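You operate a simulated robot arm through the tools that you are given. There is no shell and no other tool.

You are at the controls of a simulated two-armed robot. One attempt, no reset.

Task
Swap the grey cork for the hose plug and try the air.
Fine: plug in first, then air on and off again; the cork goes into the green cork nest; the tube stays in its well.
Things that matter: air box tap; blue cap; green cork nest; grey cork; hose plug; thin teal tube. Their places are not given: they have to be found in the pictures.

It is judged by the outcome, as a careful person would: the job done as asked, and still so three seconds after it is handed in. It fails if anything else is knocked over, pushed out of place, dropped, spilled or broken.

Robot
Two 7-joint arms with fingered hands on one trunk that stands fixed in place. Base frame: the origin is at the foot of the trunk, x ahead of it, y to its left, z up; the work surface is at about z = 850. Readings come in mm, rad, newtons and seconds.
The left shoulder is at [50, 170, 1314], the right one opposite. With the tool pointing down near the work surface each hand reaches from about 100 to 720 mm from the base axis, measured 20 degrees to its own side. Payload 4 kg a hand.
The TCP of each hand is the grasp point between the finger pads, 26 mm short of the fingertips. In the tool frame z runs along the fingers and y along their closing line. The gripper opens to 132 mm. The gripper's body begins 73 mm behind the TCP. The gripper is a hand of 4 fingers: y runs from the thumb to the fingers, the wrist lies at [0, 0, -224] in the tool frame.
Orientation is that of the tool frame in the base frame, as a unit quaternion [w, x, y, z]. With the fingers straight down and closing along the base's y, the tool's x points along the base's -x, its y along +y and its z along -z.

Tools
- The arms move only by the tool play_rows. It takes "left_commands", "right_commands" or both (then of equal length, played together; a hand with none holds still); each is a list of rows, each an object of numbers (a shift or turn left out is 0): "ax", "ay", "az": the turn, a rotation vector about the tool's x, y, z in units of 6 degrees (1.0 is 6 degrees); "dx", "dy", "dz": the shift along the tool's x, y, z in units of 40 mm (1.0 is 40 mm). In form: [{"ax": .., "ay": .., "az": .., "dx": .., "dy": .., "dz": ..}, ...]. A call has 1 to 20 rows; each row shifts and turns the commanded pose from where the row before left it, along the tool's axes as they then stand. A call with a number of a shift or a turn outside -1 to 1 is refused whole. Rows are played at 5 a second. More than 50 mm and 0.15 rad between two rows, and nothing of the call is played. A pose out of reach is approached as far as the arm can. The call stops where the force on the tool passes 40 N (or 10 N more than at its start, if that is more) or the arm is blocked; 0.2 s more then pass. In this call time passes only in rows, and 0.2 s behind the last. It gives the time, the measured TCP pose, the force on the tool (base axes), the opening and the grip force at its end, in the units of the frame above (readings bear some noise), with the torque about the TCP (base axes, N m) and any sound that the robot's microphone picked up.
- Cameras (640 x 400 px; columns grow to the right, rows downward): "scene" is now at [122.2, -46.6, 1503.8]; the picture's right is [-0.50, -0.86, 0.00], its down [-0.39, 0.23, -0.89] and it looks along [0.77, -0.45, -0.45] (base axes); focal length 224 px, centre (320, 200). "left" rides on the left gripper at [-73, 6, -94] in its tool frame; the picture's right is [-0.08, -1.00, 0.00], its down [0.79, -0.06, -0.62] and it looks along [0.61, -0.05, 0.79] (tool axes); focal length 230 px, centre (320, 200). "right" rides on the right gripper at [73, 6, -94] in its tool frame; the picture's right is [-0.08, 1.00, 0.00], its down [-0.78, -0.06, -0.62] and it looks along [-0.61, -0.05, 0.79] (tool axes); focal length 230 px, centre (320, 200).
- grab_frame(camera): a new picture of that camera. No time passes.
- slide_trunk(by): slides the trunk up (or, below 0, down) by that many mm; the arms and the scene camera ride with it, the base frame stays. It gives what a move gives, with no picture.
- finger_targets(finger1, finger2, finger3, thumb_bend, hand): sets how far each is bent, from 0 (flat) to 1 (curled in); at 0.3 the hand is open as for a grip, at 0.7 the pads meet at the TCP. One left out holds its place. A second passes; each finger stops where it meets its share of the squeeze, and holds until it gets a number again. It is the only way to open and close the hand. It gives what a move gives, with no picture; readings hold the bend of each and the force on the fingers (four entries, about 0 where the hand has none), thumb and palm.
- aim_head(pan, tilt): turns the head with the scene camera to pan (to the left, within 1.396 rad either way) and tilt (down, from -0.506 to 1.204), counted from straight ahead of the robot. It gives what a move gives.
- point_at(camera, pixels): for up to 12 pixels [column, row] of the newest picture of that camera ("zoom" is the newest enlarged one), the place [x, y, z] in the base frame of the surface seen there, good to about 2 mm. No time passes.
- inspect(camera, box): a new picture of the part [left, top, right, bottom] of that camera's present view, enlarged. No time passes.
- job_done(): hands the job in; it is judged then, once.

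Unless the task says otherwise, let go and move clear before handing in.

The tools are called by a JSON object that holds its "op" and its "data". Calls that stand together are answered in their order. play_rows: Moves the arms, as the interface text tells. Its arguments: {"type":"object","properties":{"left_commands":{"type":"array","items":{"type":"object","properties":{"ax":{"type":"number"},"ay":{"type":"number"},"az":{"type":"number"},"dx":{"type":"number"},"dy":{"type":"number"},"dz":{"type":"number"}}}},"right_commands":{"type":"array","items":{"type":"object","properties":{"ax":{"type":"number"},"ay":{"type":"number"},"az":{"type":"number"},"dx":{"type":"number"},"dy":{"type":"number"},"dz":{"type":"number"}}}}},"required":[]} The other tools are called the same way: slide_trunk (by) slides the trunk up or down; finger_targets (finger1, finger2, finger3, thumb_bend, hand) moves the fingers one by one; aim_head (pan, tilt) turns the head that bears the scene camera; grab_frame (camera) takes a picture; point_at (camera, pixels) gives the place of the surface under pixels of a picture; inspect (camera, box) takes an enlarged picture of a part of a camera's view; job_done () hands the job in.

At the start:

```text
clock: 0.0
left_eef_pos: [382.5, -73.8, 1404.5]
left_tool_rot: [0.0, -0.001, 1.0, 0.0]
left_ft_force: [0.0, -0.5, 0.2]
left_wrist_torque: [0.0, 0.01, 0.0]
left_finger_gap: 132.0
left_gripper_force: 0.1
left_shape: jaw
left_bend: [0.3, 0.3, 0.3, 0.3]
left_finger forces: [0.0, 0.0, 0.0, 0.1, 0.0, 0.0]
right_eef_pos: [349.2, -533.6, 1450.9]
right_tool_rot: [0.0, 0.0, 1.0, 0.0]
right_ft_force: [1.4, 0.7, -0.5]
right_wrist_torque: [0.02, 0.01, -0.02]
right_finger_gap: 131.6
right_gripper_force: 0.0
right_shape: jaw
right_bend: [0.3, 0.3, 0.3, 0.3]
right_finger forces: [0.0, 0.0, 0.0, 0.0, 0.0, 0.1]
trunk travel left (down, up): [-325.0, 26.0]
head pan, tilt: [-0.527, 0.471]
```

scene: 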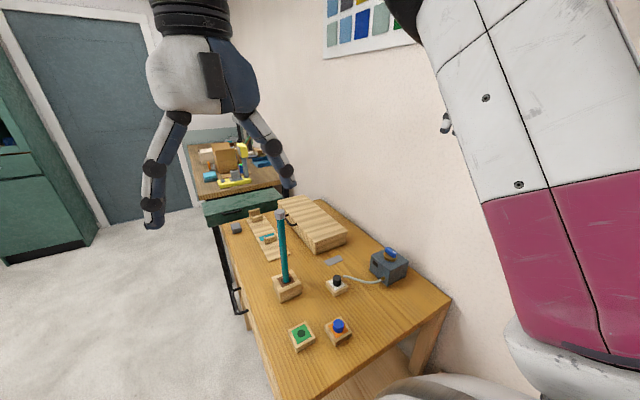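
right: 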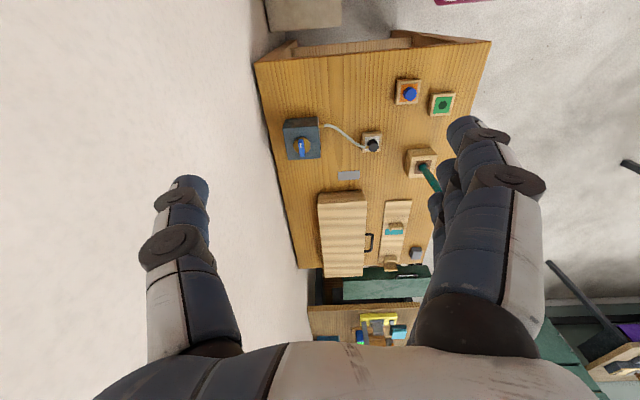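
left: 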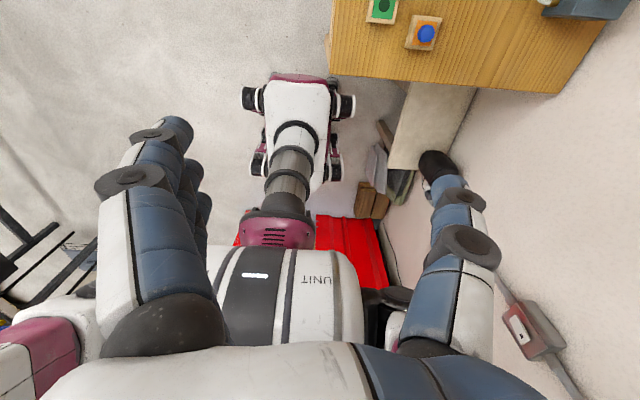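

The scene shows a table with a teal tube standing in a wooden block (283,250), green nest (302,335), blue cap block (338,330), a plug (337,285) with hose to the air box (388,263). I'll zoom in to see the details.

{"op": "inspect", "data": {"camera": "scene", "box": [220, 190, 440, 360]}}

{"op": "inspect", "data": {"camera": "right", "box": [250, 30, 500, 290]}}

{"op": "point_at", "data": {"camera": "scene", "pixels": [[280, 214], [283, 250], [286, 280], [302, 333], [338, 326], [337, 281], [337, 288], [388, 253], [388, 268], [355, 279], [300, 310]]}}

```text
2.35 times, centred on (330, 275) of scene
```

zoom: 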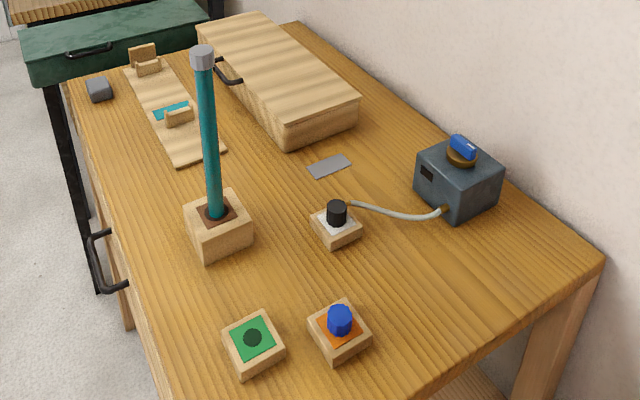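

```text
1.54 times, centred on (375, 160) of right
```

zoom: 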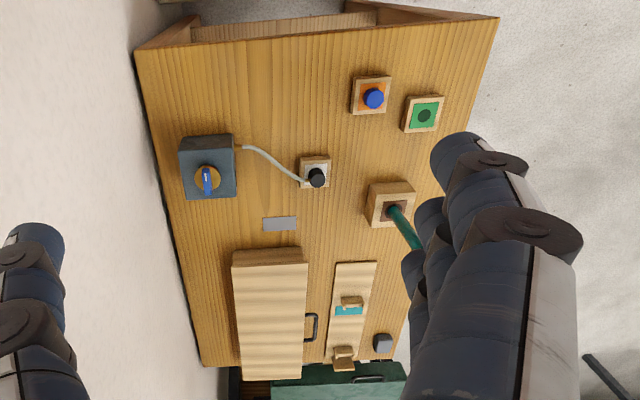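

```text
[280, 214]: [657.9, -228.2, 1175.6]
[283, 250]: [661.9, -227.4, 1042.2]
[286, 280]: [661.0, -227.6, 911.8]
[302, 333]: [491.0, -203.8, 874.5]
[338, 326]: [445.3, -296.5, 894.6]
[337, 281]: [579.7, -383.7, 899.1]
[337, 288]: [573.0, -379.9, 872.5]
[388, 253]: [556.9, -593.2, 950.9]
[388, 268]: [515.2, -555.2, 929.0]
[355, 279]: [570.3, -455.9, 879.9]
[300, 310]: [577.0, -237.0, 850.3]
```

The tube runs from the block at (283,290) up to the grey cork at (280,214) near z≈1180. I'll zoom closely on the cork, plug, nests and air box.

{"op": "inspect", "data": {"camera": "scene", "box": [260, 200, 310, 232]}}

{"op": "inspect", "data": {"camera": "scene", "box": [310, 240, 420, 310]}}

{"op": "inspect", "data": {"camera": "scene", "box": [265, 290, 375, 360]}}

```text
12.50 times, centred on (285, 216) of scene
```

zoom: 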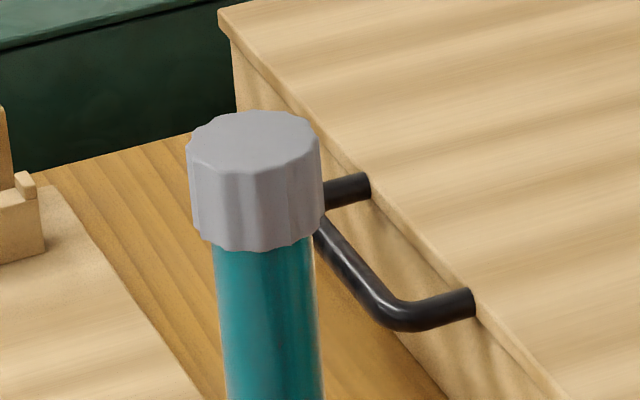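

```text
5.71 times, centred on (365, 275) of scene
```

zoom: 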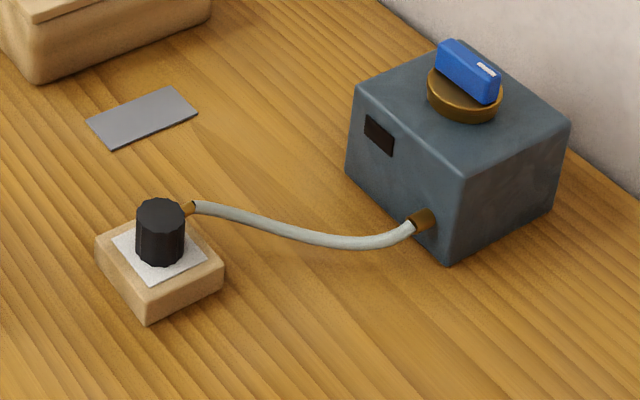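

```text
5.71 times, centred on (320, 325) of scene
```

zoom: 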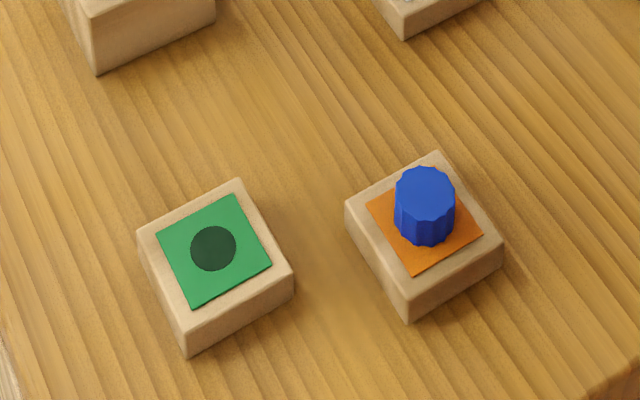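

The green nest's hole is at zoom (213,248) and the blue cap at (425,205). I'll measure these, then the others in turn.

{"op": "point_at", "data": {"camera": "zoom", "pixels": [[213, 248], [190, 248], [236, 248], [213, 225], [213, 271], [425, 185], [397, 185], [455, 185], [425, 240], [140, 232], [293, 275], [238, 181]]}}

{"op": "inspect", "data": {"camera": "scene", "box": [310, 240, 420, 310]}}

```text
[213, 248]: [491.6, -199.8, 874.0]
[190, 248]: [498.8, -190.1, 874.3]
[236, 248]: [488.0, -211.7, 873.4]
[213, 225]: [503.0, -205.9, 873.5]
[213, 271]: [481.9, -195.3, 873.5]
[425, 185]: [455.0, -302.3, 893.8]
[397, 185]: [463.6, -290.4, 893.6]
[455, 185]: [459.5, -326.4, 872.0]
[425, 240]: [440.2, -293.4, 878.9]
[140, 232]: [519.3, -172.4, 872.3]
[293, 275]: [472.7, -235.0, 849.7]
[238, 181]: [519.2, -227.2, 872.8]
```

```text
5.71 times, centred on (365, 275) of scene
```

zoom: 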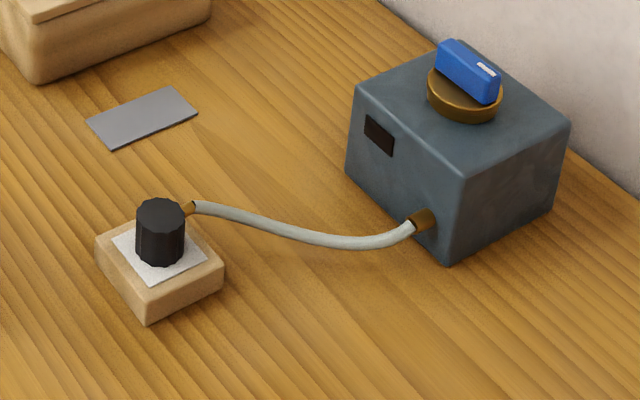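

Now measuring plug, fitting, hose, box and tap on this zoom (plug top at (160,210), tap at (468,70)).

{"op": "point_at", "data": {"camera": "zoom", "pixels": [[160, 212], [140, 210], [181, 212], [160, 255], [190, 208], [205, 206], [340, 242], [425, 218], [467, 66], [445, 47], [493, 95], [380, 135]]}}

{"op": "inspect", "data": {"camera": "scene", "box": [370, 235, 420, 267]}}

```text
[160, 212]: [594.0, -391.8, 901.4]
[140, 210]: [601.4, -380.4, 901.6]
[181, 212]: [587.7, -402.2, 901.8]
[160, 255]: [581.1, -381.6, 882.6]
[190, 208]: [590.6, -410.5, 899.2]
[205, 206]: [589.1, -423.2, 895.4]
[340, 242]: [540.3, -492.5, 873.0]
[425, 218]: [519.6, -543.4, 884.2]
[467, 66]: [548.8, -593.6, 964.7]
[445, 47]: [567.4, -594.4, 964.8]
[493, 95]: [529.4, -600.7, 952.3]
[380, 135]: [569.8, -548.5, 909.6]
```

```text
12.50 times, centred on (395, 251) of scene
```

zoom: 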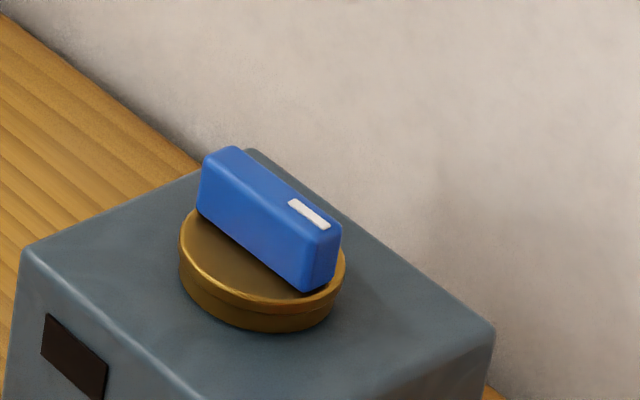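

The tap bar runs along x with a white pointer mark at zoom (308,212). I'll measure its shape.

{"op": "point_at", "data": {"camera": "zoom", "pixels": [[235, 155], [215, 160], [330, 230], [308, 212], [270, 185], [240, 220], [230, 290], [300, 270], [335, 270], [120, 250], [30, 245], [490, 325]]}}

{"op": "inspect", "data": {"camera": "right", "box": [270, 100, 400, 180]}}

```text
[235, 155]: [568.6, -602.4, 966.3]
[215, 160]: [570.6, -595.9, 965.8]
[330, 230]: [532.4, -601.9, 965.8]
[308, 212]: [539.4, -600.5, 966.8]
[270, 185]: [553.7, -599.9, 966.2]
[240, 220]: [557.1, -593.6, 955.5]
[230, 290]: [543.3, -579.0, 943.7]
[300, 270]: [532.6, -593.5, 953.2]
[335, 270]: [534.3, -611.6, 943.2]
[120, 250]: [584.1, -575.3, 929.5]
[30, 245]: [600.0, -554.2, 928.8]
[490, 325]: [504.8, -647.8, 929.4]
```

```text
4.92 times, centred on (335, 140) of right
```

zoom: 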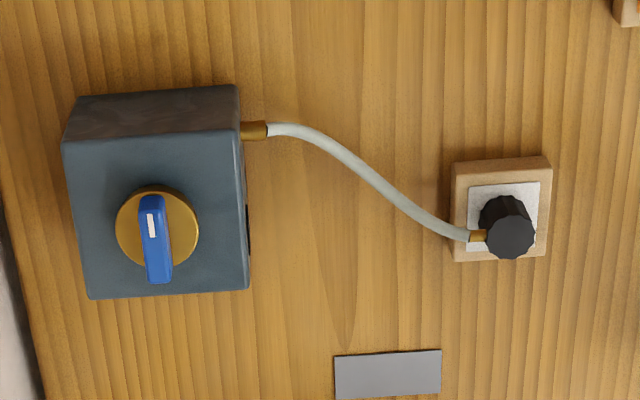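

The tap is a bar centred about (551,-600), top z≈966, with box x 505–600, y -554…-648. Next I measure the cork and tube closely.

{"op": "inspect", "data": {"camera": "scene", "box": [260, 200, 310, 232]}}

{"op": "point_at", "data": {"camera": "zoom", "pixels": [[253, 140], [253, 115], [190, 160], [317, 150], [253, 175], [253, 240], [200, 230], [310, 225], [265, 260], [220, 300], [315, 300], [268, 380]]}}

```text
12.50 times, centred on (285, 216) of scene
```

zoom: 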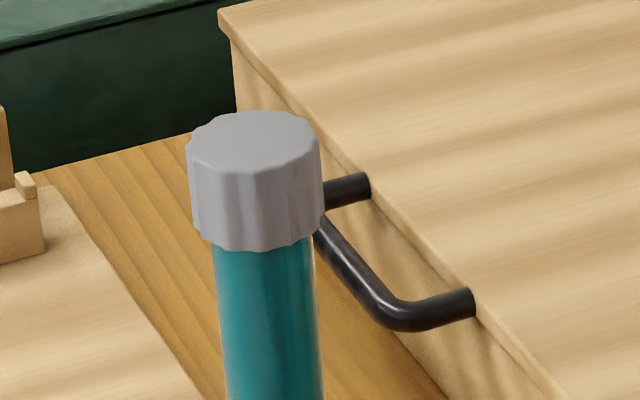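

```text
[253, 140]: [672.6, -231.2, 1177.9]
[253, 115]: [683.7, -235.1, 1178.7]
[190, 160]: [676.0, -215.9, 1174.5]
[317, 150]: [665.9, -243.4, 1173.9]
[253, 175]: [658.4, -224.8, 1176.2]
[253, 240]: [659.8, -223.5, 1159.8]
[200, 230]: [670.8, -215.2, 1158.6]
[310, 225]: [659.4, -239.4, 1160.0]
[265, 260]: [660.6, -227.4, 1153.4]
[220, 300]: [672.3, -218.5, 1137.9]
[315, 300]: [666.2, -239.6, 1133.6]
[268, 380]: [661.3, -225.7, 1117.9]
```

Cork: top z≈1178, bottom ≈1156, centre ≈(670.5,-231), radius ≈13–14. Now look at the well block and the plug nest with more detail.

{"op": "inspect", "data": {"camera": "scene", "box": [262, 262, 312, 304]}}

{"op": "point_at", "data": {"camera": "zoom", "pixels": [[290, 180], [260, 100], [340, 100], [150, 240], [300, 310], [450, 220], [300, 360], [250, 230], [310, 150], [200, 205], [390, 190]]}}

```text
9.52 times, centred on (287, 283) of scene
```

zoom: 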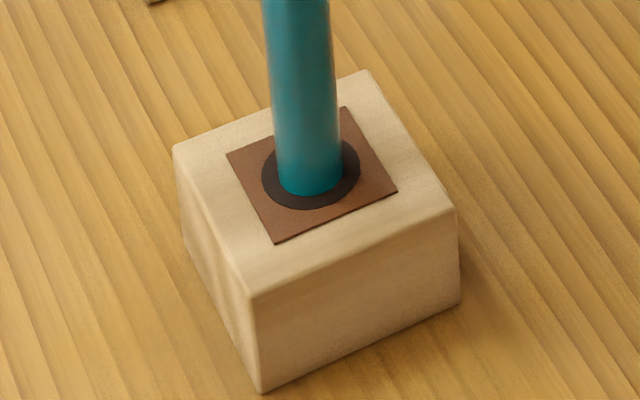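

```text
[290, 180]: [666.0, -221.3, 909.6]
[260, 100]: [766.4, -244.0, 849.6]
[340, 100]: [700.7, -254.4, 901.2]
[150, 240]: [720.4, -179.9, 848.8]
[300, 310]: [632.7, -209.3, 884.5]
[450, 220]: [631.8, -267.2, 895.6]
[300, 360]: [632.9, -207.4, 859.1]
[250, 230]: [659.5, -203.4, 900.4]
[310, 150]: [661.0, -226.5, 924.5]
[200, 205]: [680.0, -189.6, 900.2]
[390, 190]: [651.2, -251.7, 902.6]
```

The well block spans x≈633–707, y≈-195…-268 with its top at z≈900, and the hole looks loose around the tube, so I'll steady the tube with the left hand before pulling the cork. First I move the left hand forward and down in free space, then yaw it.

{"op": "play_rows", "data": {"left_commands": [{"dx": -0.656, "dy": 0.225, "dz": 0.85}, {"dx": -0.656, "dy": 0.225, "dz": 0.85}, {"dx": -0.656, "dy": 0.225, "dz": 0.85}, {"dx": -0.656, "dy": 0.225, "dz": 0.85}, {"dx": -0.656, "dy": 0.225, "dz": 0.85}, {"dx": -0.656, "dy": 0.225, "dz": 0.85}, {"az": 0.89}, {"az": 0.89}, {"az": 0.89}, {"az": 0.89}, {"az": 0.89}, {"az": 0.89}]}}

```text
clock: 2.6
left_eef_pos: [538.6, -20.8, 1201.0]
left_tool_rot: [0.001, 0.276, 0.961, -0.001]
left_ft_force: [-0.9, 0.7, 0.0]
left_wrist_torque: [0.0, 0.01, 0.01]
left_finger_gap: 132.0
left_gripper_force: 0.2
left_shape: jaw
left_bend: [0.3, 0.3, 0.3, 0.3]
left_finger forces: [0.0, 0.0, 0.0, 0.1, 0.0, 0.1]
right_eef_pos: [348.1, -532.8, 1451.6]
right_tool_rot: [0.0, 0.0, 1.0, -0.001]
right_ft_force: [-0.3, -0.2, 0.2]
right_wrist_torque: [-0.01, 0.02, 0.0]
right_finger_gap: 131.7
right_gripper_force: 0.1
right_shape: jaw
right_bend: [0.3, 0.3, 0.3, 0.3]
right_finger forces: [0.0, 0.0, 0.0, 0.1, 0.1, 0.1]
trunk travel left (down, up): [-325.0, 26.0]
head pan, tilt: [-0.527, 0.471]
```

The left hand is yawed as planned. Now I tilt it to horizontal while lowering to a pre-grasp about 130 mm short of the tube.

{"op": "play_rows", "data": {"left_commands": [{"dx": -0.155, "dy": -0.181, "dz": 0.302, "ay": -1}, {"dx": -0.123, "dy": -0.181, "dz": 0.316, "ay": -1}, {"dx": -0.089, "dy": -0.181, "dz": 0.328, "ay": -1}, {"dx": -0.054, "dy": -0.181, "dz": 0.335, "ay": -1}, {"dx": -0.019, "dy": -0.181, "dz": 0.339, "ay": -1}, {"dx": 0.017, "dy": -0.181, "dz": 0.339, "ay": -1}, {"dx": 0.052, "dy": -0.181, "dz": 0.335, "ay": -1}, {"dx": 0.087, "dy": -0.181, "dz": 0.328, "ay": -1}, {"dx": 0.12, "dy": -0.181, "dz": 0.318, "ay": -1}, {"dx": 0.153, "dy": -0.181, "dz": 0.303, "ay": -1}, {"dx": 0.184, "dy": -0.181, "dz": 0.285, "ay": -1}, {"dx": 0.213, "dy": -0.181, "dz": 0.265, "ay": -1}, {"dx": 0.239, "dy": -0.181, "dz": 0.24, "ay": -1}, {"dx": 0.263, "dy": -0.181, "dz": 0.215, "ay": -1}, {"dx": 0.284, "dy": -0.181, "dz": 0.185, "ay": -1}]}}

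{"op": "grab_frame", "data": {"camera": "left"}}

{"op": "grab_frame", "data": {"camera": "scene"}}

```text
clock: 5.8
left_eef_pos: [561.6, -161.4, 1018.4]
left_tool_rot: [0.68, 0.194, 0.679, -0.195]
left_ft_force: [0.6, 0.2, -0.6]
left_wrist_torque: [0.0, 0.01, 0.02]
left_finger_gap: 131.9
left_gripper_force: 0.1
left_shape: jaw
left_bend: [0.3, 0.3, 0.3, 0.3]
left_finger forces: [0.0, 0.1, 0.0, 0.0, 0.0, 0.0]
right_eef_pos: [349.0, -532.8, 1450.7]
right_tool_rot: [0.0, 0.0, 1.0, 0.0]
right_ft_force: [0.0, -0.8, 0.0]
right_wrist_torque: [-0.02, 0.0, -0.01]
right_finger_gap: 131.8
right_gripper_force: 0.1
right_shape: jaw
right_bend: [0.3, 0.3, 0.3, 0.3]
right_finger forces: [0.1, 0.0, 0.1, 0.1, 0.1, 0.0]
trunk travel left (down, up): [-325.0, 26.0]
head pan, tilt: [-0.527, 0.471]
```

```text
taken
```

left: 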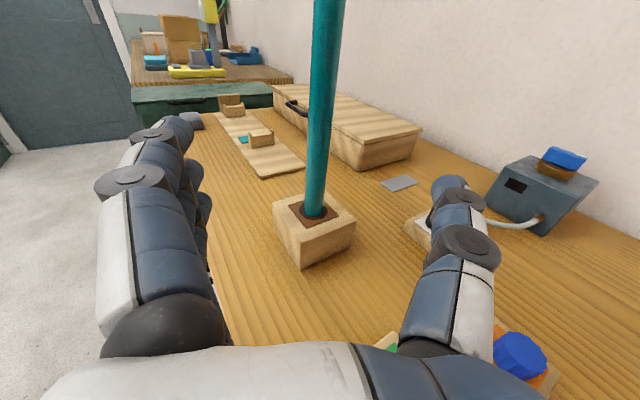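

```text
taken
```

scene: 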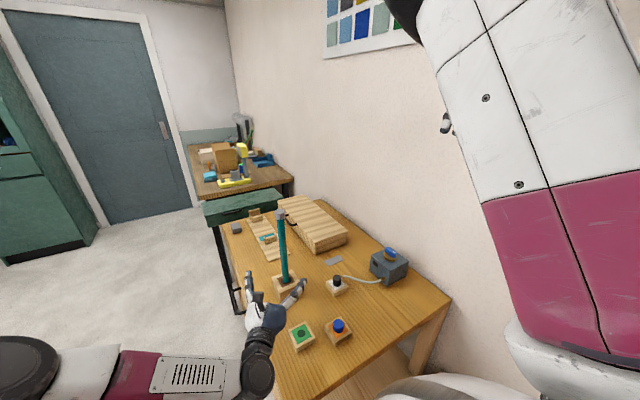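

The left hand is level with the tube between thumb (450,190) and fingers (175,130). I check the tube's place from this camera.

{"op": "point_at", "data": {"camera": "left", "pixels": [[313, 60], [321, 60], [330, 60], [308, 130], [317, 130], [327, 130], [320, 20], [313, 190], [323, 205]]}}

{"op": "inspect", "data": {"camera": "left", "box": [240, 0, 400, 100]}}

```text
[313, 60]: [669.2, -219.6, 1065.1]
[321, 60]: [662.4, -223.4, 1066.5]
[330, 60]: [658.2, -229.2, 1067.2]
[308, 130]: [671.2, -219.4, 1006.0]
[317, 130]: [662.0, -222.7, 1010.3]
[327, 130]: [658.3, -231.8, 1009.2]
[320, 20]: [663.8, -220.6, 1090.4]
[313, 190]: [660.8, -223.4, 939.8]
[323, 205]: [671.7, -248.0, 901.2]
```

```text
4.00 times, centred on (320, 50) of left
```

zoom: 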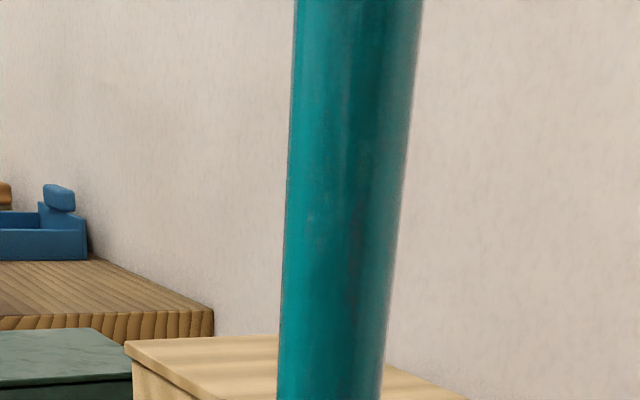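

The tube centre is about (671.5,-230), and the hand's centreline passes through it within ~1 mm. I advance the left hand 130 mm so the tube lies at its TCP, and look.

{"op": "play_rows", "data": {"left_commands": [{"dz": 0.65}, {"dz": 0.65}, {"dz": 0.65}, {"dz": 0.65}, {"dz": 0.63}]}}

{"op": "grab_frame", "data": {"camera": "left"}}

{"op": "inspect", "data": {"camera": "scene", "box": [230, 190, 350, 320]}}

```text
clock: 7.2
left_eef_pos: [700.3, -194.6, 1023.4]
left_tool_rot: [0.687, 0.181, 0.682, -0.172]
left_ft_force: [-0.7, -0.4, -0.1]
left_wrist_torque: [0.0, 0.01, 0.03]
left_finger_gap: 131.8
left_gripper_force: 0.1
left_shape: jaw
left_bend: [0.3, 0.3, 0.3, 0.3]
left_finger forces: [0.0, 0.0, 0.0, 0.1, 0.0, 0.0]
right_eef_pos: [348.3, -533.9, 1451.6]
right_tool_rot: [0.001, 0.0, 1.0, 0.0]
right_ft_force: [-0.8, 0.6, -0.2]
right_wrist_torque: [-0.02, -0.01, -0.03]
right_finger_gap: 131.9
right_gripper_force: 0.0
right_shape: jaw
right_bend: [0.3, 0.3, 0.3, 0.3]
right_finger forces: [0.0, 0.1, 0.1, 0.0, 0.0, 0.1]
trunk travel left (down, up): [-325.0, 26.0]
head pan, tilt: [-0.527, 0.471]
stopped in row 5 (left hand): the arm was blocked; the commanded pose is now the measured one
```

```text
taken
```

left: 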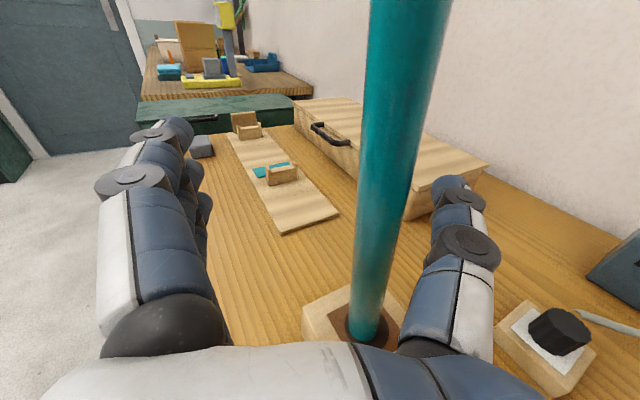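

```text
3.08 times, centred on (290, 255) of scene
```

zoom: 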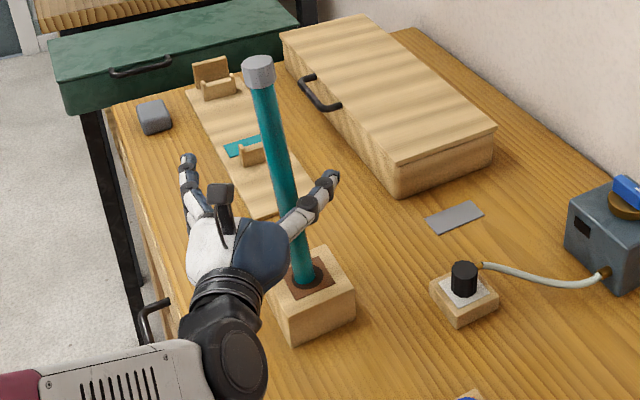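

The move stopped early: the TCP ended at (700,-195) instead of (671,-230), and the tube in the zoom now leans (top at (258,62), foot at (305,280)). I measure the tube's present line and the hand.

{"op": "point_at", "data": {"camera": "zoom", "pixels": [[258, 65], [262, 95], [270, 130], [280, 180], [290, 225], [302, 270], [330, 180], [310, 215], [260, 250], [220, 190], [187, 165], [212, 200]]}}

{"op": "inspect", "data": {"camera": "scene", "box": [250, 200, 310, 240]}}

{"op": "point_at", "data": {"camera": "left", "pixels": [[400, 20], [390, 100], [380, 180], [370, 260], [365, 320], [455, 190], [465, 250], [300, 370]]}}

```text
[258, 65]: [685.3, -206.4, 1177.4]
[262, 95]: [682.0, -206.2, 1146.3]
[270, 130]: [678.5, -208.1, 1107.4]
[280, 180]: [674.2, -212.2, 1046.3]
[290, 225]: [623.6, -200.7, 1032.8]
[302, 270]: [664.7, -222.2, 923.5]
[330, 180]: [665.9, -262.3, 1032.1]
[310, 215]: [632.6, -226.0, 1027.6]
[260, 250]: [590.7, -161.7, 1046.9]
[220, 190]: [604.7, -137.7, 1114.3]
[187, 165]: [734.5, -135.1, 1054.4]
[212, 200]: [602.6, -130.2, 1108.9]
```

```text
10.00 times, centred on (280, 220) of scene
```

zoom: 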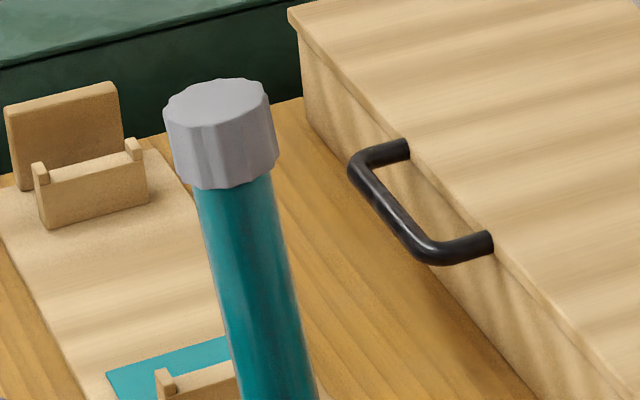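

```text
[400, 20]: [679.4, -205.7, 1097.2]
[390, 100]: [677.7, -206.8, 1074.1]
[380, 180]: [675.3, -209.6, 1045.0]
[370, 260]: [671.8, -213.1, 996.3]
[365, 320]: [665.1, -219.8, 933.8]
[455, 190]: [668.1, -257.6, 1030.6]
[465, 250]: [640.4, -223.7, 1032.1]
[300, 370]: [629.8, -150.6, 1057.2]
```

The arm ran into a limit and swung sideways ~45 mm, so the thumb nudged the tube into a ~6° lean inside its loose well. I shift the hand off the tube sideways (-y of the tool) with a slight retreat to unload it.

{"op": "play_rows", "data": {"left_commands": [{"dy": -0.3, "dz": -0.1}, {"dy": -0.3, "dz": -0.1}]}}

{"op": "grab_frame", "data": {"camera": "left"}}

```text
clock: 8.0
left_eef_pos: [694.9, -188.8, 1018.1]
left_tool_rot: [0.689, 0.174, 0.686, -0.159]
left_ft_force: [-0.3, 0.1, -0.1]
left_wrist_torque: [0.0, 0.0, -0.01]
left_finger_gap: 132.1
left_gripper_force: 0.1
left_shape: jaw
left_bend: [0.3, 0.3, 0.3, 0.3]
left_finger forces: [0.1, 0.1, 0.0, 0.0, 0.0, 0.1]
right_eef_pos: [349.2, -533.5, 1450.4]
right_tool_rot: [0.0, 0.0, 1.0, 0.0]
right_ft_force: [-0.4, 0.0, 0.7]
right_wrist_torque: [-0.05, -0.01, 0.03]
right_finger_gap: 131.9
right_gripper_force: 0.0
right_shape: jaw
right_bend: [0.3, 0.3, 0.3, 0.3]
right_finger forces: [0.0, 0.0, 0.0, 0.0, 0.0, 0.0]
trunk travel left (down, up): [-325.0, 26.0]
head pan, tilt: [-0.527, 0.471]
stopped in row 2 (left hand): the arm was blocked; the commanded pose is now the measured one
```

```text
taken
```

left: 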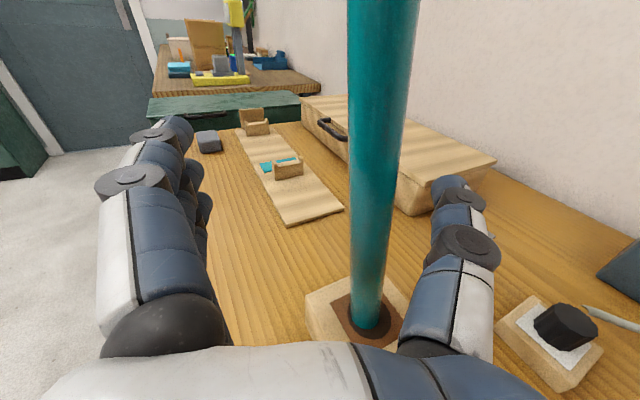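

The tube now stands clear of the thumb in the picture (tube at column 385, thumb at 450+). I measure it before backing straight out.

{"op": "point_at", "data": {"camera": "left", "pixels": [[385, 20], [378, 120], [372, 220], [368, 300], [455, 190], [465, 240]]}}

{"op": "grab_frame", "data": {"camera": "scene"}}

```text
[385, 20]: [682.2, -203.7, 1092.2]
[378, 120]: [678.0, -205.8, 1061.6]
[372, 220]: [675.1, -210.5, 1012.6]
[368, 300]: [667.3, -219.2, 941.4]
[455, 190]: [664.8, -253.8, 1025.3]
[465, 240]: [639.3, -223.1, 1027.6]
```

```text
taken
```

scene: 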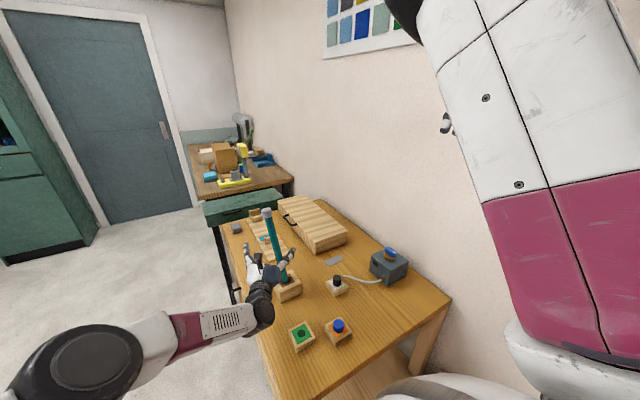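

The tube still leans (it rests on the well rim) but is ~28 mm off the hand's centreline, clear of the thumb pads at ~66 mm. I back the hand straight out.

{"op": "play_rows", "data": {"left_commands": [{"dz": -0.6}, {"dz": -0.8}, {"dz": -0.9}, {"dz": -0.9}, {"dz": -0.9}]}}

{"op": "grab_frame", "data": {"camera": "left"}}

{"op": "grab_frame", "data": {"camera": "scene"}}

```text
clock: 9.2
left_eef_pos: [542.3, -120.5, 1020.4]
left_tool_rot: [0.688, 0.175, 0.685, -0.162]
left_ft_force: [-0.1, -0.5, 0.3]
left_wrist_torque: [0.01, -0.02, 0.04]
left_finger_gap: 131.8
left_gripper_force: 0.1
left_shape: jaw
left_bend: [0.3, 0.3, 0.3, 0.3]
left_finger forces: [0.0, 0.0, 0.0, 0.0, 0.0, 0.1]
right_eef_pos: [348.4, -532.3, 1450.6]
right_tool_rot: [0.0, 0.0, 1.0, 0.0]
right_ft_force: [0.7, -0.7, 0.2]
right_wrist_torque: [0.0, -0.01, -0.02]
right_finger_gap: 131.7
right_gripper_force: 0.0
right_shape: jaw
right_bend: [0.3, 0.3, 0.3, 0.3]
right_finger forces: [0.0, 0.0, 0.1, 0.0, 0.1, 0.1]
trunk travel left (down, up): [-325.0, 26.0]
head pan, tilt: [-0.527, 0.471]
```

```text
taken
```

left: 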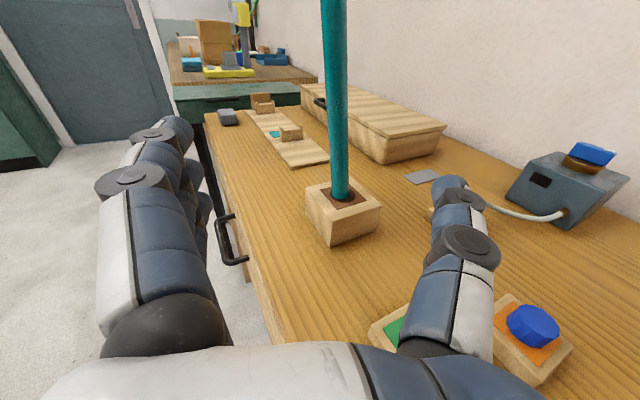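

```text
taken
```

scene: 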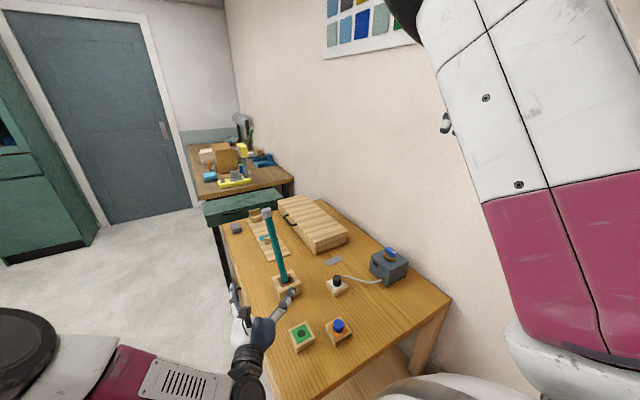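

The hand is clear; the tube stands leaning in its well (top at (266,212)). I measure the lean precisely.

{"op": "inspect", "data": {"camera": "scene", "box": [235, 200, 325, 300]}}

{"op": "point_at", "data": {"camera": "left", "pixels": [[335, 10], [335, 60], [337, 110], [338, 160], [340, 190]]}}

```text
4.00 times, centred on (280, 250) of scene
```

zoom: 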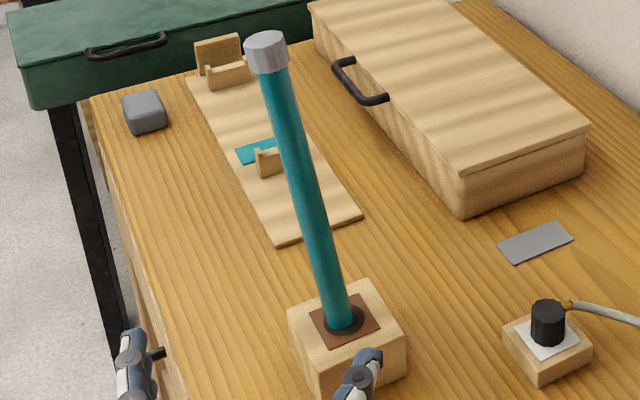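

```text
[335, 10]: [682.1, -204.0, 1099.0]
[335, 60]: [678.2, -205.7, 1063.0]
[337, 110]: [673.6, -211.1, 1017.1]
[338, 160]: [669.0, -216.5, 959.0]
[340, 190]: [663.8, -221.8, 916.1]
```

{"op": "point_at", "data": {"camera": "zoom", "pixels": [[266, 42], [266, 34], [270, 68], [280, 100], [300, 180], [320, 260], [335, 310], [340, 330], [360, 318], [325, 318]]}}

```text
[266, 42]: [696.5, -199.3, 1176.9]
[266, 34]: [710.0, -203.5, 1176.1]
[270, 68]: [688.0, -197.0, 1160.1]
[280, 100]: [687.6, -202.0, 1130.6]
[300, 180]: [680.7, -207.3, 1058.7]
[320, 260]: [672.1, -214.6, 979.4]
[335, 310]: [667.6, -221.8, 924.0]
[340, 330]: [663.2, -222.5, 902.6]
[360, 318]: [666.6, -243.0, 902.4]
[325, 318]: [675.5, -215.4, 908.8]
```

The tube's axis is about (682,-219) at z=985, leaning ~7.7° toward +x/+y. The earlier hand direction was awkward for the left wrist, so I back off a bit and re-aim the hand: yaw to -55°, pitch 25° downward, rolled to match the lean.

{"op": "play_rows", "data": {"left_commands": [{"dz": -0.5}, {"dz": -0.5}, {"ax": 0.947}, {"ax": 0.947}, {"ax": 0.947}, {"ax": 0.947}, {"ax": 0.947}, {"ay": 0.833}, {"ay": 0.833}, {"ay": 0.833}, {"ay": 0.833}, {"ay": 0.833}, {"az": -0.71}, {"az": -0.71}]}}

{"op": "grab_frame", "data": {"camera": "left"}}

{"op": "grab_frame", "data": {"camera": "scene"}}

```text
clock: 12.2
left_eef_pos: [510.5, -100.8, 1018.7]
left_tool_rot: [0.454, 0.344, 0.773, -0.278]
left_ft_force: [0.5, -0.4, 0.3]
left_wrist_torque: [-0.02, 0.01, 0.0]
left_finger_gap: 131.5
left_gripper_force: 0.0
left_shape: jaw
left_bend: [0.3, 0.3, 0.3, 0.3]
left_finger forces: [0.0, 0.0, 0.0, 0.0, 0.0, 0.0]
right_eef_pos: [349.1, -534.3, 1450.9]
right_tool_rot: [0.0, 0.0, 1.0, 0.0]
right_ft_force: [1.2, -0.6, 0.3]
right_wrist_torque: [-0.02, -0.03, -0.01]
right_finger_gap: 131.9
right_gripper_force: 0.2
right_shape: jaw
right_bend: [0.3, 0.3, 0.3, 0.3]
right_finger forces: [0.1, 0.0, 0.1, 0.0, 0.0, 0.0]
trunk travel left (down, up): [-325.0, 26.0]
head pan, tilt: [-0.527, 0.471]
```

```text
taken
```

left: 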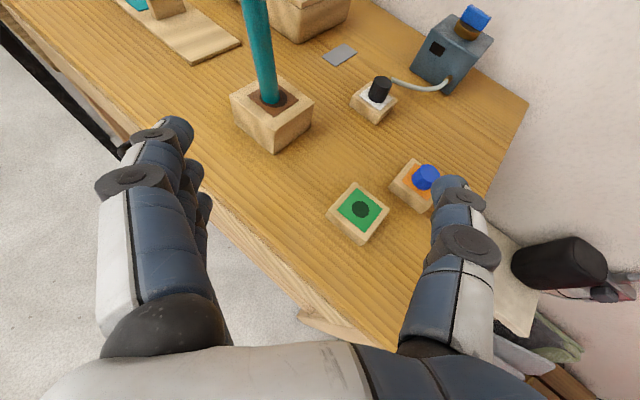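

```text
taken
```

scene: 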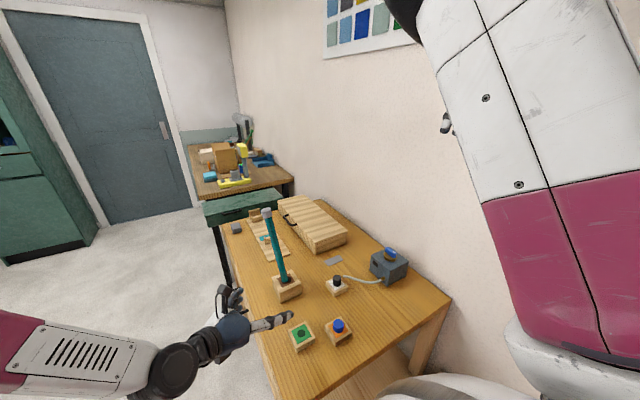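

The new orientation was reached without blocking. I line up laterally with the tube (tool dx −63, dy +66) and advance 60 mm, then look.

{"op": "play_rows", "data": {"left_commands": [{"dx": -0.524, "dy": 0.553}, {"dx": -0.524, "dy": 0.553}, {"dx": -0.524, "dy": 0.553}, {"dz": 0.5}, {"dz": 0.5}, {"dz": 0.5}]}}

{"op": "grab_frame", "data": {"camera": "left"}}

```text
clock: 13.6
left_eef_pos: [614.3, -122.4, 1041.5]
left_tool_rot: [0.454, 0.344, 0.773, -0.278]
left_ft_force: [-0.5, 0.2, 0.1]
left_wrist_torque: [0.03, 0.01, -0.02]
left_finger_gap: 131.9
left_gripper_force: 0.1
left_shape: jaw
left_bend: [0.3, 0.3, 0.3, 0.3]
left_finger forces: [0.1, 0.0, 0.0, 0.1, 0.1, 0.1]
right_eef_pos: [348.0, -533.6, 1451.3]
right_tool_rot: [0.0, 0.0, 1.0, 0.0]
right_ft_force: [-0.3, -0.1, -0.9]
right_wrist_torque: [0.01, 0.01, 0.01]
right_finger_gap: 131.9
right_gripper_force: 0.0
right_shape: jaw
right_bend: [0.3, 0.3, 0.3, 0.3]
right_finger forces: [0.0, 0.1, 0.1, 0.0, 0.0, 0.0]
trunk travel left (down, up): [-325.0, 26.0]
head pan, tilt: [-0.527, 0.471]
```

```text
taken
```

left: 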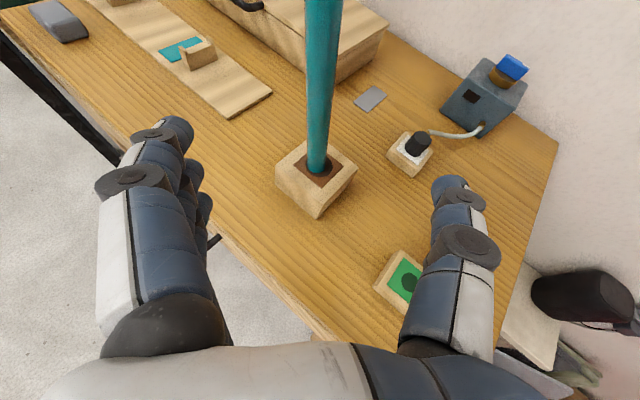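

The tube appears straight and centred (column ~320) between thumb and fingers. I check its position from here before advancing.

{"op": "point_at", "data": {"camera": "left", "pixels": [[321, 20], [320, 60], [318, 100], [317, 140], [450, 190], [165, 135], [195, 180]]}}

{"op": "inspect", "data": {"camera": "left", "box": [260, 0, 380, 180]}}

```text
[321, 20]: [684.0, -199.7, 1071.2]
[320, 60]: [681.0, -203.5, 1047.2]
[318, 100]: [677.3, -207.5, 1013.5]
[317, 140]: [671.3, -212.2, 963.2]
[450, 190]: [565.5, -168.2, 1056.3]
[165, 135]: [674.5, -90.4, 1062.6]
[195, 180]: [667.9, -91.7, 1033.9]
```

```text
2.22 times, centred on (320, 90) of left
```

zoom: 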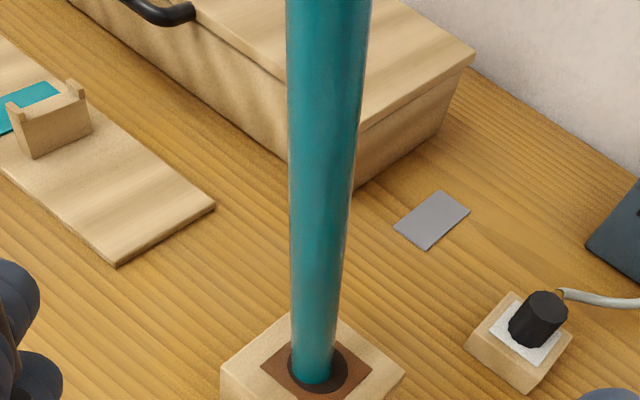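

The tube's lateral offset is under 1 mm; distance along the tool is 130 mm. I advance in two stages, checking for deviation.

{"op": "play_rows", "data": {"left_commands": [{"dz": 0.5}, {"dz": 0.5}, {"dz": 0.5}, {"dz": 0.5}]}}

```text
clock: 14.6
left_eef_pos: [656.3, -181.9, 1005.7]
left_tool_rot: [0.455, 0.344, 0.773, -0.278]
left_ft_force: [0.1, 0.0, 0.1]
left_wrist_torque: [0.01, 0.0, 0.03]
left_finger_gap: 131.8
left_gripper_force: 0.1
left_shape: jaw
left_bend: [0.3, 0.3, 0.3, 0.3]
left_finger forces: [0.1, 0.1, 0.1, 0.0, 0.0, 0.0]
right_eef_pos: [347.1, -534.4, 1449.9]
right_tool_rot: [0.001, 0.0, 1.0, 0.0]
right_ft_force: [0.5, -0.2, 0.2]
right_wrist_torque: [0.02, -0.01, 0.0]
right_finger_gap: 131.8
right_gripper_force: 0.1
right_shape: jaw
right_bend: [0.3, 0.3, 0.3, 0.3]
right_finger forces: [0.0, 0.1, 0.0, 0.0, 0.0, 0.1]
trunk travel left (down, up): [-325.0, 26.0]
head pan, tilt: [-0.527, 0.471]
```

Tracking is exact (656,-182,1006). I advance the last ~50 mm.

{"op": "play_rows", "data": {"left_commands": [{"dz": 0.4}, {"dz": 0.4}, {"dz": 0.42}]}}

{"op": "grab_frame", "data": {"camera": "left"}}

{"op": "grab_frame", "data": {"camera": "scene"}}

```text
clock: 15.4
left_eef_pos: [681.1, -218.7, 987.7]
left_tool_rot: [0.454, 0.345, 0.773, -0.278]
left_ft_force: [0.0, -0.4, -0.6]
left_wrist_torque: [0.02, -0.02, -0.01]
left_finger_gap: 131.8
left_gripper_force: 0.0
left_shape: jaw
left_bend: [0.3, 0.3, 0.3, 0.3]
left_finger forces: [0.0, 0.0, 0.1, 0.0, 0.0, 0.1]
right_eef_pos: [348.5, -534.4, 1450.3]
right_tool_rot: [0.0, 0.0, 1.0, 0.0]
right_ft_force: [0.1, -0.5, -0.1]
right_wrist_torque: [0.03, 0.01, 0.03]
right_finger_gap: 131.6
right_gripper_force: 0.1
right_shape: jaw
right_bend: [0.3, 0.3, 0.3, 0.3]
right_finger forces: [0.1, 0.0, 0.1, 0.1, 0.0, 0.0]
trunk travel left (down, up): [-325.0, 26.0]
head pan, tilt: [-0.527, 0.471]
```

```text
taken
```

left: 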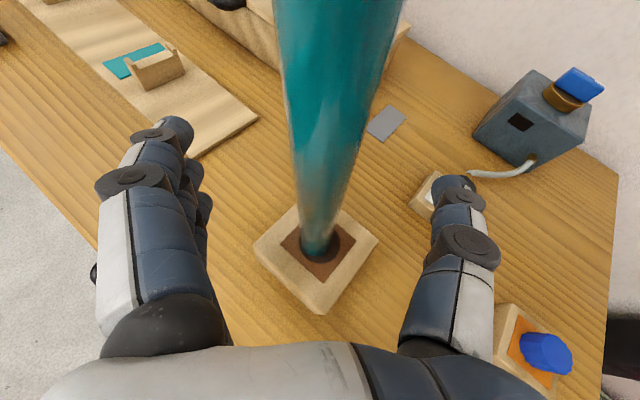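

```text
taken
```

scene: 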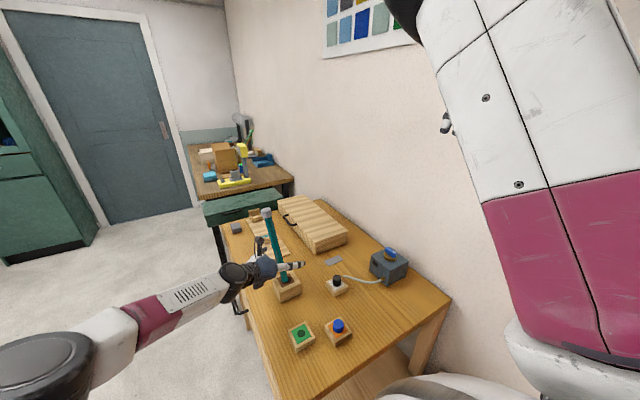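

The hand is around the tube without touching it. I close partway first and look.

{"op": "finger_targets", "data": {"hand": "left", "finger1": 0.56, "finger2": 0.56, "finger3": 0.56, "thumb_bend": 0.56}}

{"op": "grab_frame", "data": {"camera": "left"}}

```text
clock: 16.4
left_eef_pos: [681.1, -218.7, 987.1]
left_tool_rot: [0.455, 0.344, 0.773, -0.278]
left_ft_force: [-0.4, -0.2, -0.3]
left_wrist_torque: [0.0, 0.02, -0.01]
left_finger_gap: 52.3
left_gripper_force: 0.0
left_shape: fingers
left_bend: [0.56, 0.56, 0.56, 0.56]
left_finger forces: [0.0, 0.0, 0.0, 0.0, 0.0, 0.0]
right_eef_pos: [347.7, -534.8, 1450.3]
right_tool_rot: [0.0, 0.001, 1.0, 0.0]
right_ft_force: [0.7, -0.4, 0.0]
right_wrist_torque: [0.01, 0.0, 0.02]
right_finger_gap: 131.8
right_gripper_force: 0.0
right_shape: jaw
right_bend: [0.3, 0.3, 0.3, 0.3]
right_finger forces: [0.0, 0.0, 0.1, 0.1, 0.0, 0.0]
trunk travel left (down, up): [-325.0, 26.0]
head pan, tilt: [-0.527, 0.471]
```

```text
taken
```

left: 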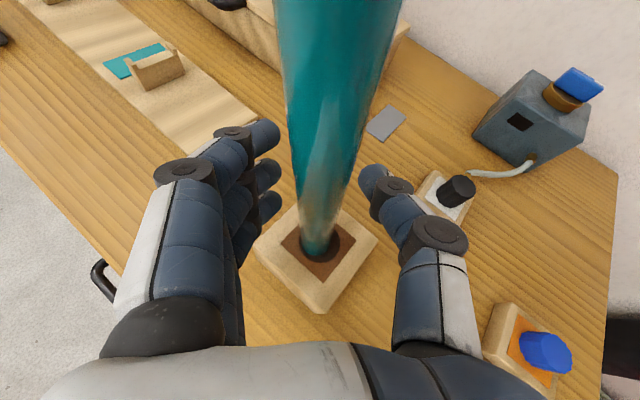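

Gap is 52 mm and symmetric around the tube. I close to grip.

{"op": "finger_targets", "data": {"hand": "left", "finger1": 0.68, "finger2": 0.68, "finger3": 0.68, "thumb_bend": 0.68}}

{"op": "grab_frame", "data": {"camera": "left"}}

{"op": "inspect", "data": {"camera": "scene", "box": [220, 190, 340, 310]}}

```text
clock: 17.4
left_eef_pos: [681.3, -218.4, 987.3]
left_tool_rot: [0.456, 0.344, 0.772, -0.278]
left_ft_force: [0.5, 0.6, -0.8]
left_wrist_torque: [0.05, -0.04, 0.01]
left_finger_gap: 19.8
left_gripper_force: 1.8
left_shape: fingers
left_bend: [0.68, 0.68, 0.66, 0.67]
left_finger forces: [0.0, 0.0, 1.9, 0.0, 1.5, 0.0]
right_eef_pos: [348.9, -533.2, 1451.5]
right_tool_rot: [0.0, 0.0, 1.0, 0.0]
right_ft_force: [0.2, -0.3, 0.1]
right_wrist_torque: [0.01, 0.0, 0.06]
right_finger_gap: 131.7
right_gripper_force: 0.1
right_shape: jaw
right_bend: [0.3, 0.3, 0.3, 0.3]
right_finger forces: [0.0, 0.0, 0.0, 0.0, 0.0, 0.0]
trunk travel left (down, up): [-325.0, 26.0]
head pan, tilt: [-0.527, 0.471]
```

```text
taken
```

left: 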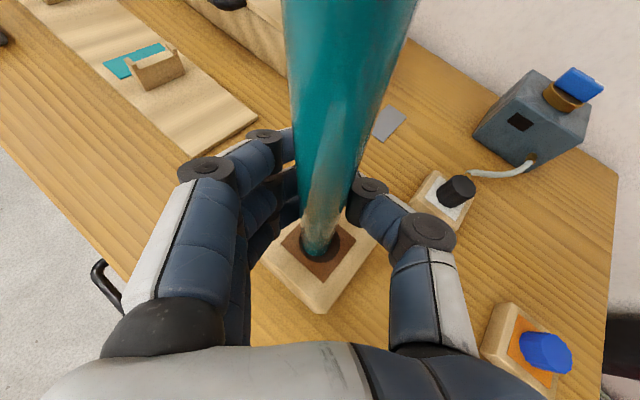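

```text
3.33 times, centred on (280, 250) of scene
```

zoom: 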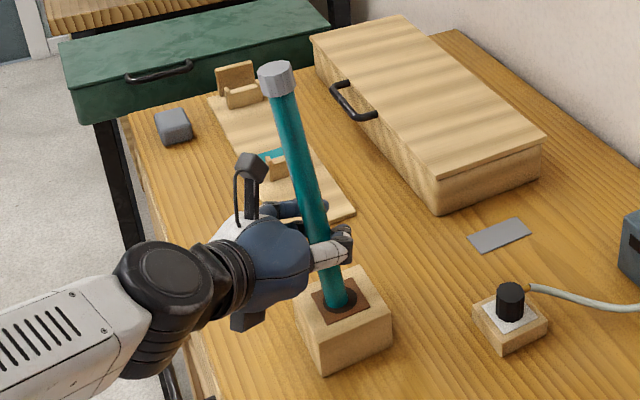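

Finger 3 and the thumb touch (1.9 N and 1.5 N). I close a little more so that all fingers bear.

{"op": "finger_targets", "data": {"hand": "left", "finger1": 0.76, "finger2": 0.76, "finger3": 0.74, "thumb_bend": 0.74}}

{"op": "grab_frame", "data": {"camera": "left"}}

{"op": "inspect", "data": {"camera": "scene", "box": [220, 190, 340, 310]}}

```text
clock: 18.4
left_eef_pos: [680.6, -219.8, 987.6]
left_tool_rot: [0.455, 0.345, 0.772, -0.278]
left_ft_force: [1.9, -6.7, -0.3]
left_wrist_torque: [0.06, -0.17, -0.01]
left_finger_gap: 10.8
left_gripper_force: 11.2
left_shape: fingers
left_bend: [0.76, 0.73, 0.71, 0.69]
left_finger forces: [0.0, 5.4, 6.8, 0.0, 9.5, 0.0]
right_eef_pos: [348.9, -534.8, 1449.4]
right_tool_rot: [0.001, 0.0, 1.0, 0.0]
right_ft_force: [0.4, 0.6, -0.5]
right_wrist_torque: [-0.02, 0.02, 0.0]
right_finger_gap: 131.7
right_gripper_force: 0.0
right_shape: jaw
right_bend: [0.3, 0.3, 0.3, 0.3]
right_finger forces: [0.0, 0.0, 0.0, 0.0, 0.0, 0.1]
trunk travel left (down, up): [-325.0, 26.0]
head pan, tilt: [-0.527, 0.471]
```

```text
taken
```

left: 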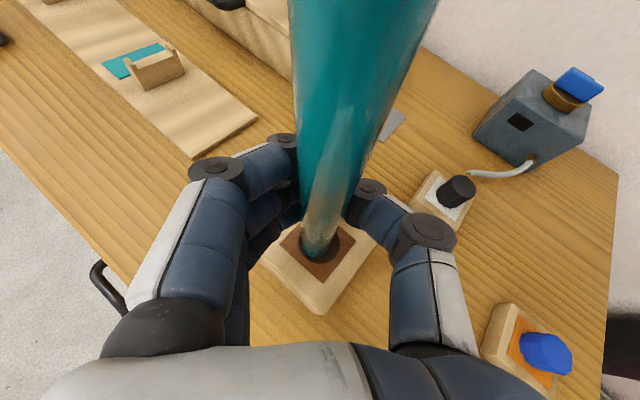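

```text
3.33 times, centred on (280, 250) of scene
```

zoom: 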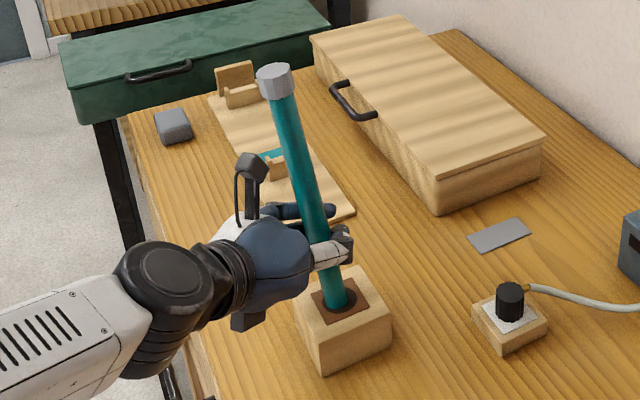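

Grip is now ~11 N on fingers 2, 3 and the thumb. I straighten the tube by rolling the hand +8.5° while shifting ~16 mm toward the thumb side, pivoting about the foot of the tube.

{"op": "play_rows", "data": {"left_commands": [{"az": 0.284, "dy": -0.08, "dz": 0.016}, {"az": 0.284, "dy": -0.08, "dz": 0.016}, {"az": 0.284, "dy": -0.08, "dz": 0.016}, {"az": 0.284, "dy": -0.08, "dz": 0.016}, {"az": 0.284, "dy": -0.08, "dz": 0.016}]}}

{"op": "grab_frame", "data": {"camera": "left"}}

{"op": "inspect", "data": {"camera": "scene", "box": [220, 190, 340, 310]}}

```text
clock: 19.6
left_eef_pos: [672.2, -230.7, 985.2]
left_tool_rot: [0.474, 0.401, 0.745, -0.243]
left_ft_force: [1.5, 0.9, -0.7]
left_wrist_torque: [0.12, -0.12, -0.01]
left_finger_gap: 10.4
left_gripper_force: 8.4
left_shape: fingers
left_bend: [0.76, 0.74, 0.71, 0.71]
left_finger forces: [0.1, 3.9, 5.9, 0.0, 7.1, 0.0]
right_eef_pos: [348.9, -534.0, 1450.8]
right_tool_rot: [0.0, 0.0, 1.0, 0.001]
right_ft_force: [-1.2, -0.1, 0.0]
right_wrist_torque: [0.0, 0.07, 0.02]
right_finger_gap: 131.9
right_gripper_force: 0.0
right_shape: jaw
right_bend: [0.3, 0.3, 0.3, 0.3]
right_finger forces: [0.0, 0.0, 0.1, 0.0, 0.1, 0.0]
trunk travel left (down, up): [-325.0, 26.0]
head pan, tilt: [-0.527, 0.471]
```

```text
taken
```

left: 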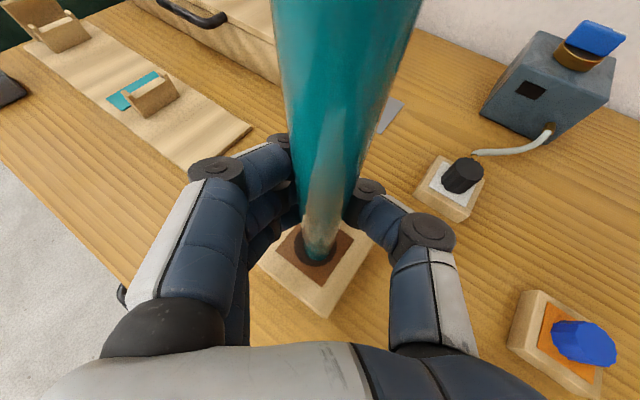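

```text
3.33 times, centred on (280, 250) of scene
```

zoom: 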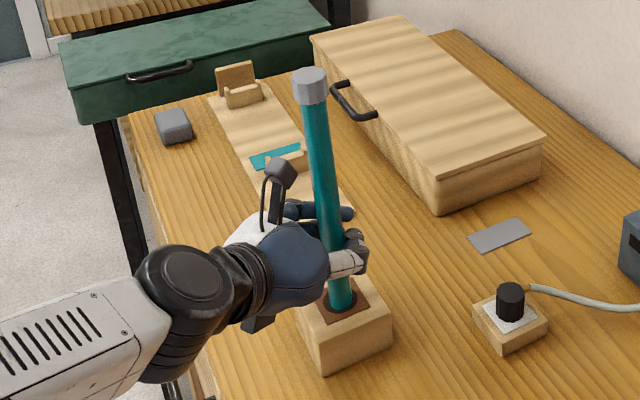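

The tube is much straighter. I measure its axis again.

{"op": "point_at", "data": {"camera": "zoom", "pixels": [[310, 78], [312, 95], [316, 120], [322, 160], [328, 200], [340, 295], [344, 305]]}}

```text
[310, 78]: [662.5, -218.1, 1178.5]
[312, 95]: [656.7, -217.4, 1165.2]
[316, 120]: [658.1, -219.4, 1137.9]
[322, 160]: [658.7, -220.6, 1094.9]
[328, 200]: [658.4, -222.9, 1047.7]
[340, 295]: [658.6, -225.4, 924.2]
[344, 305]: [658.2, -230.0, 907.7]
```

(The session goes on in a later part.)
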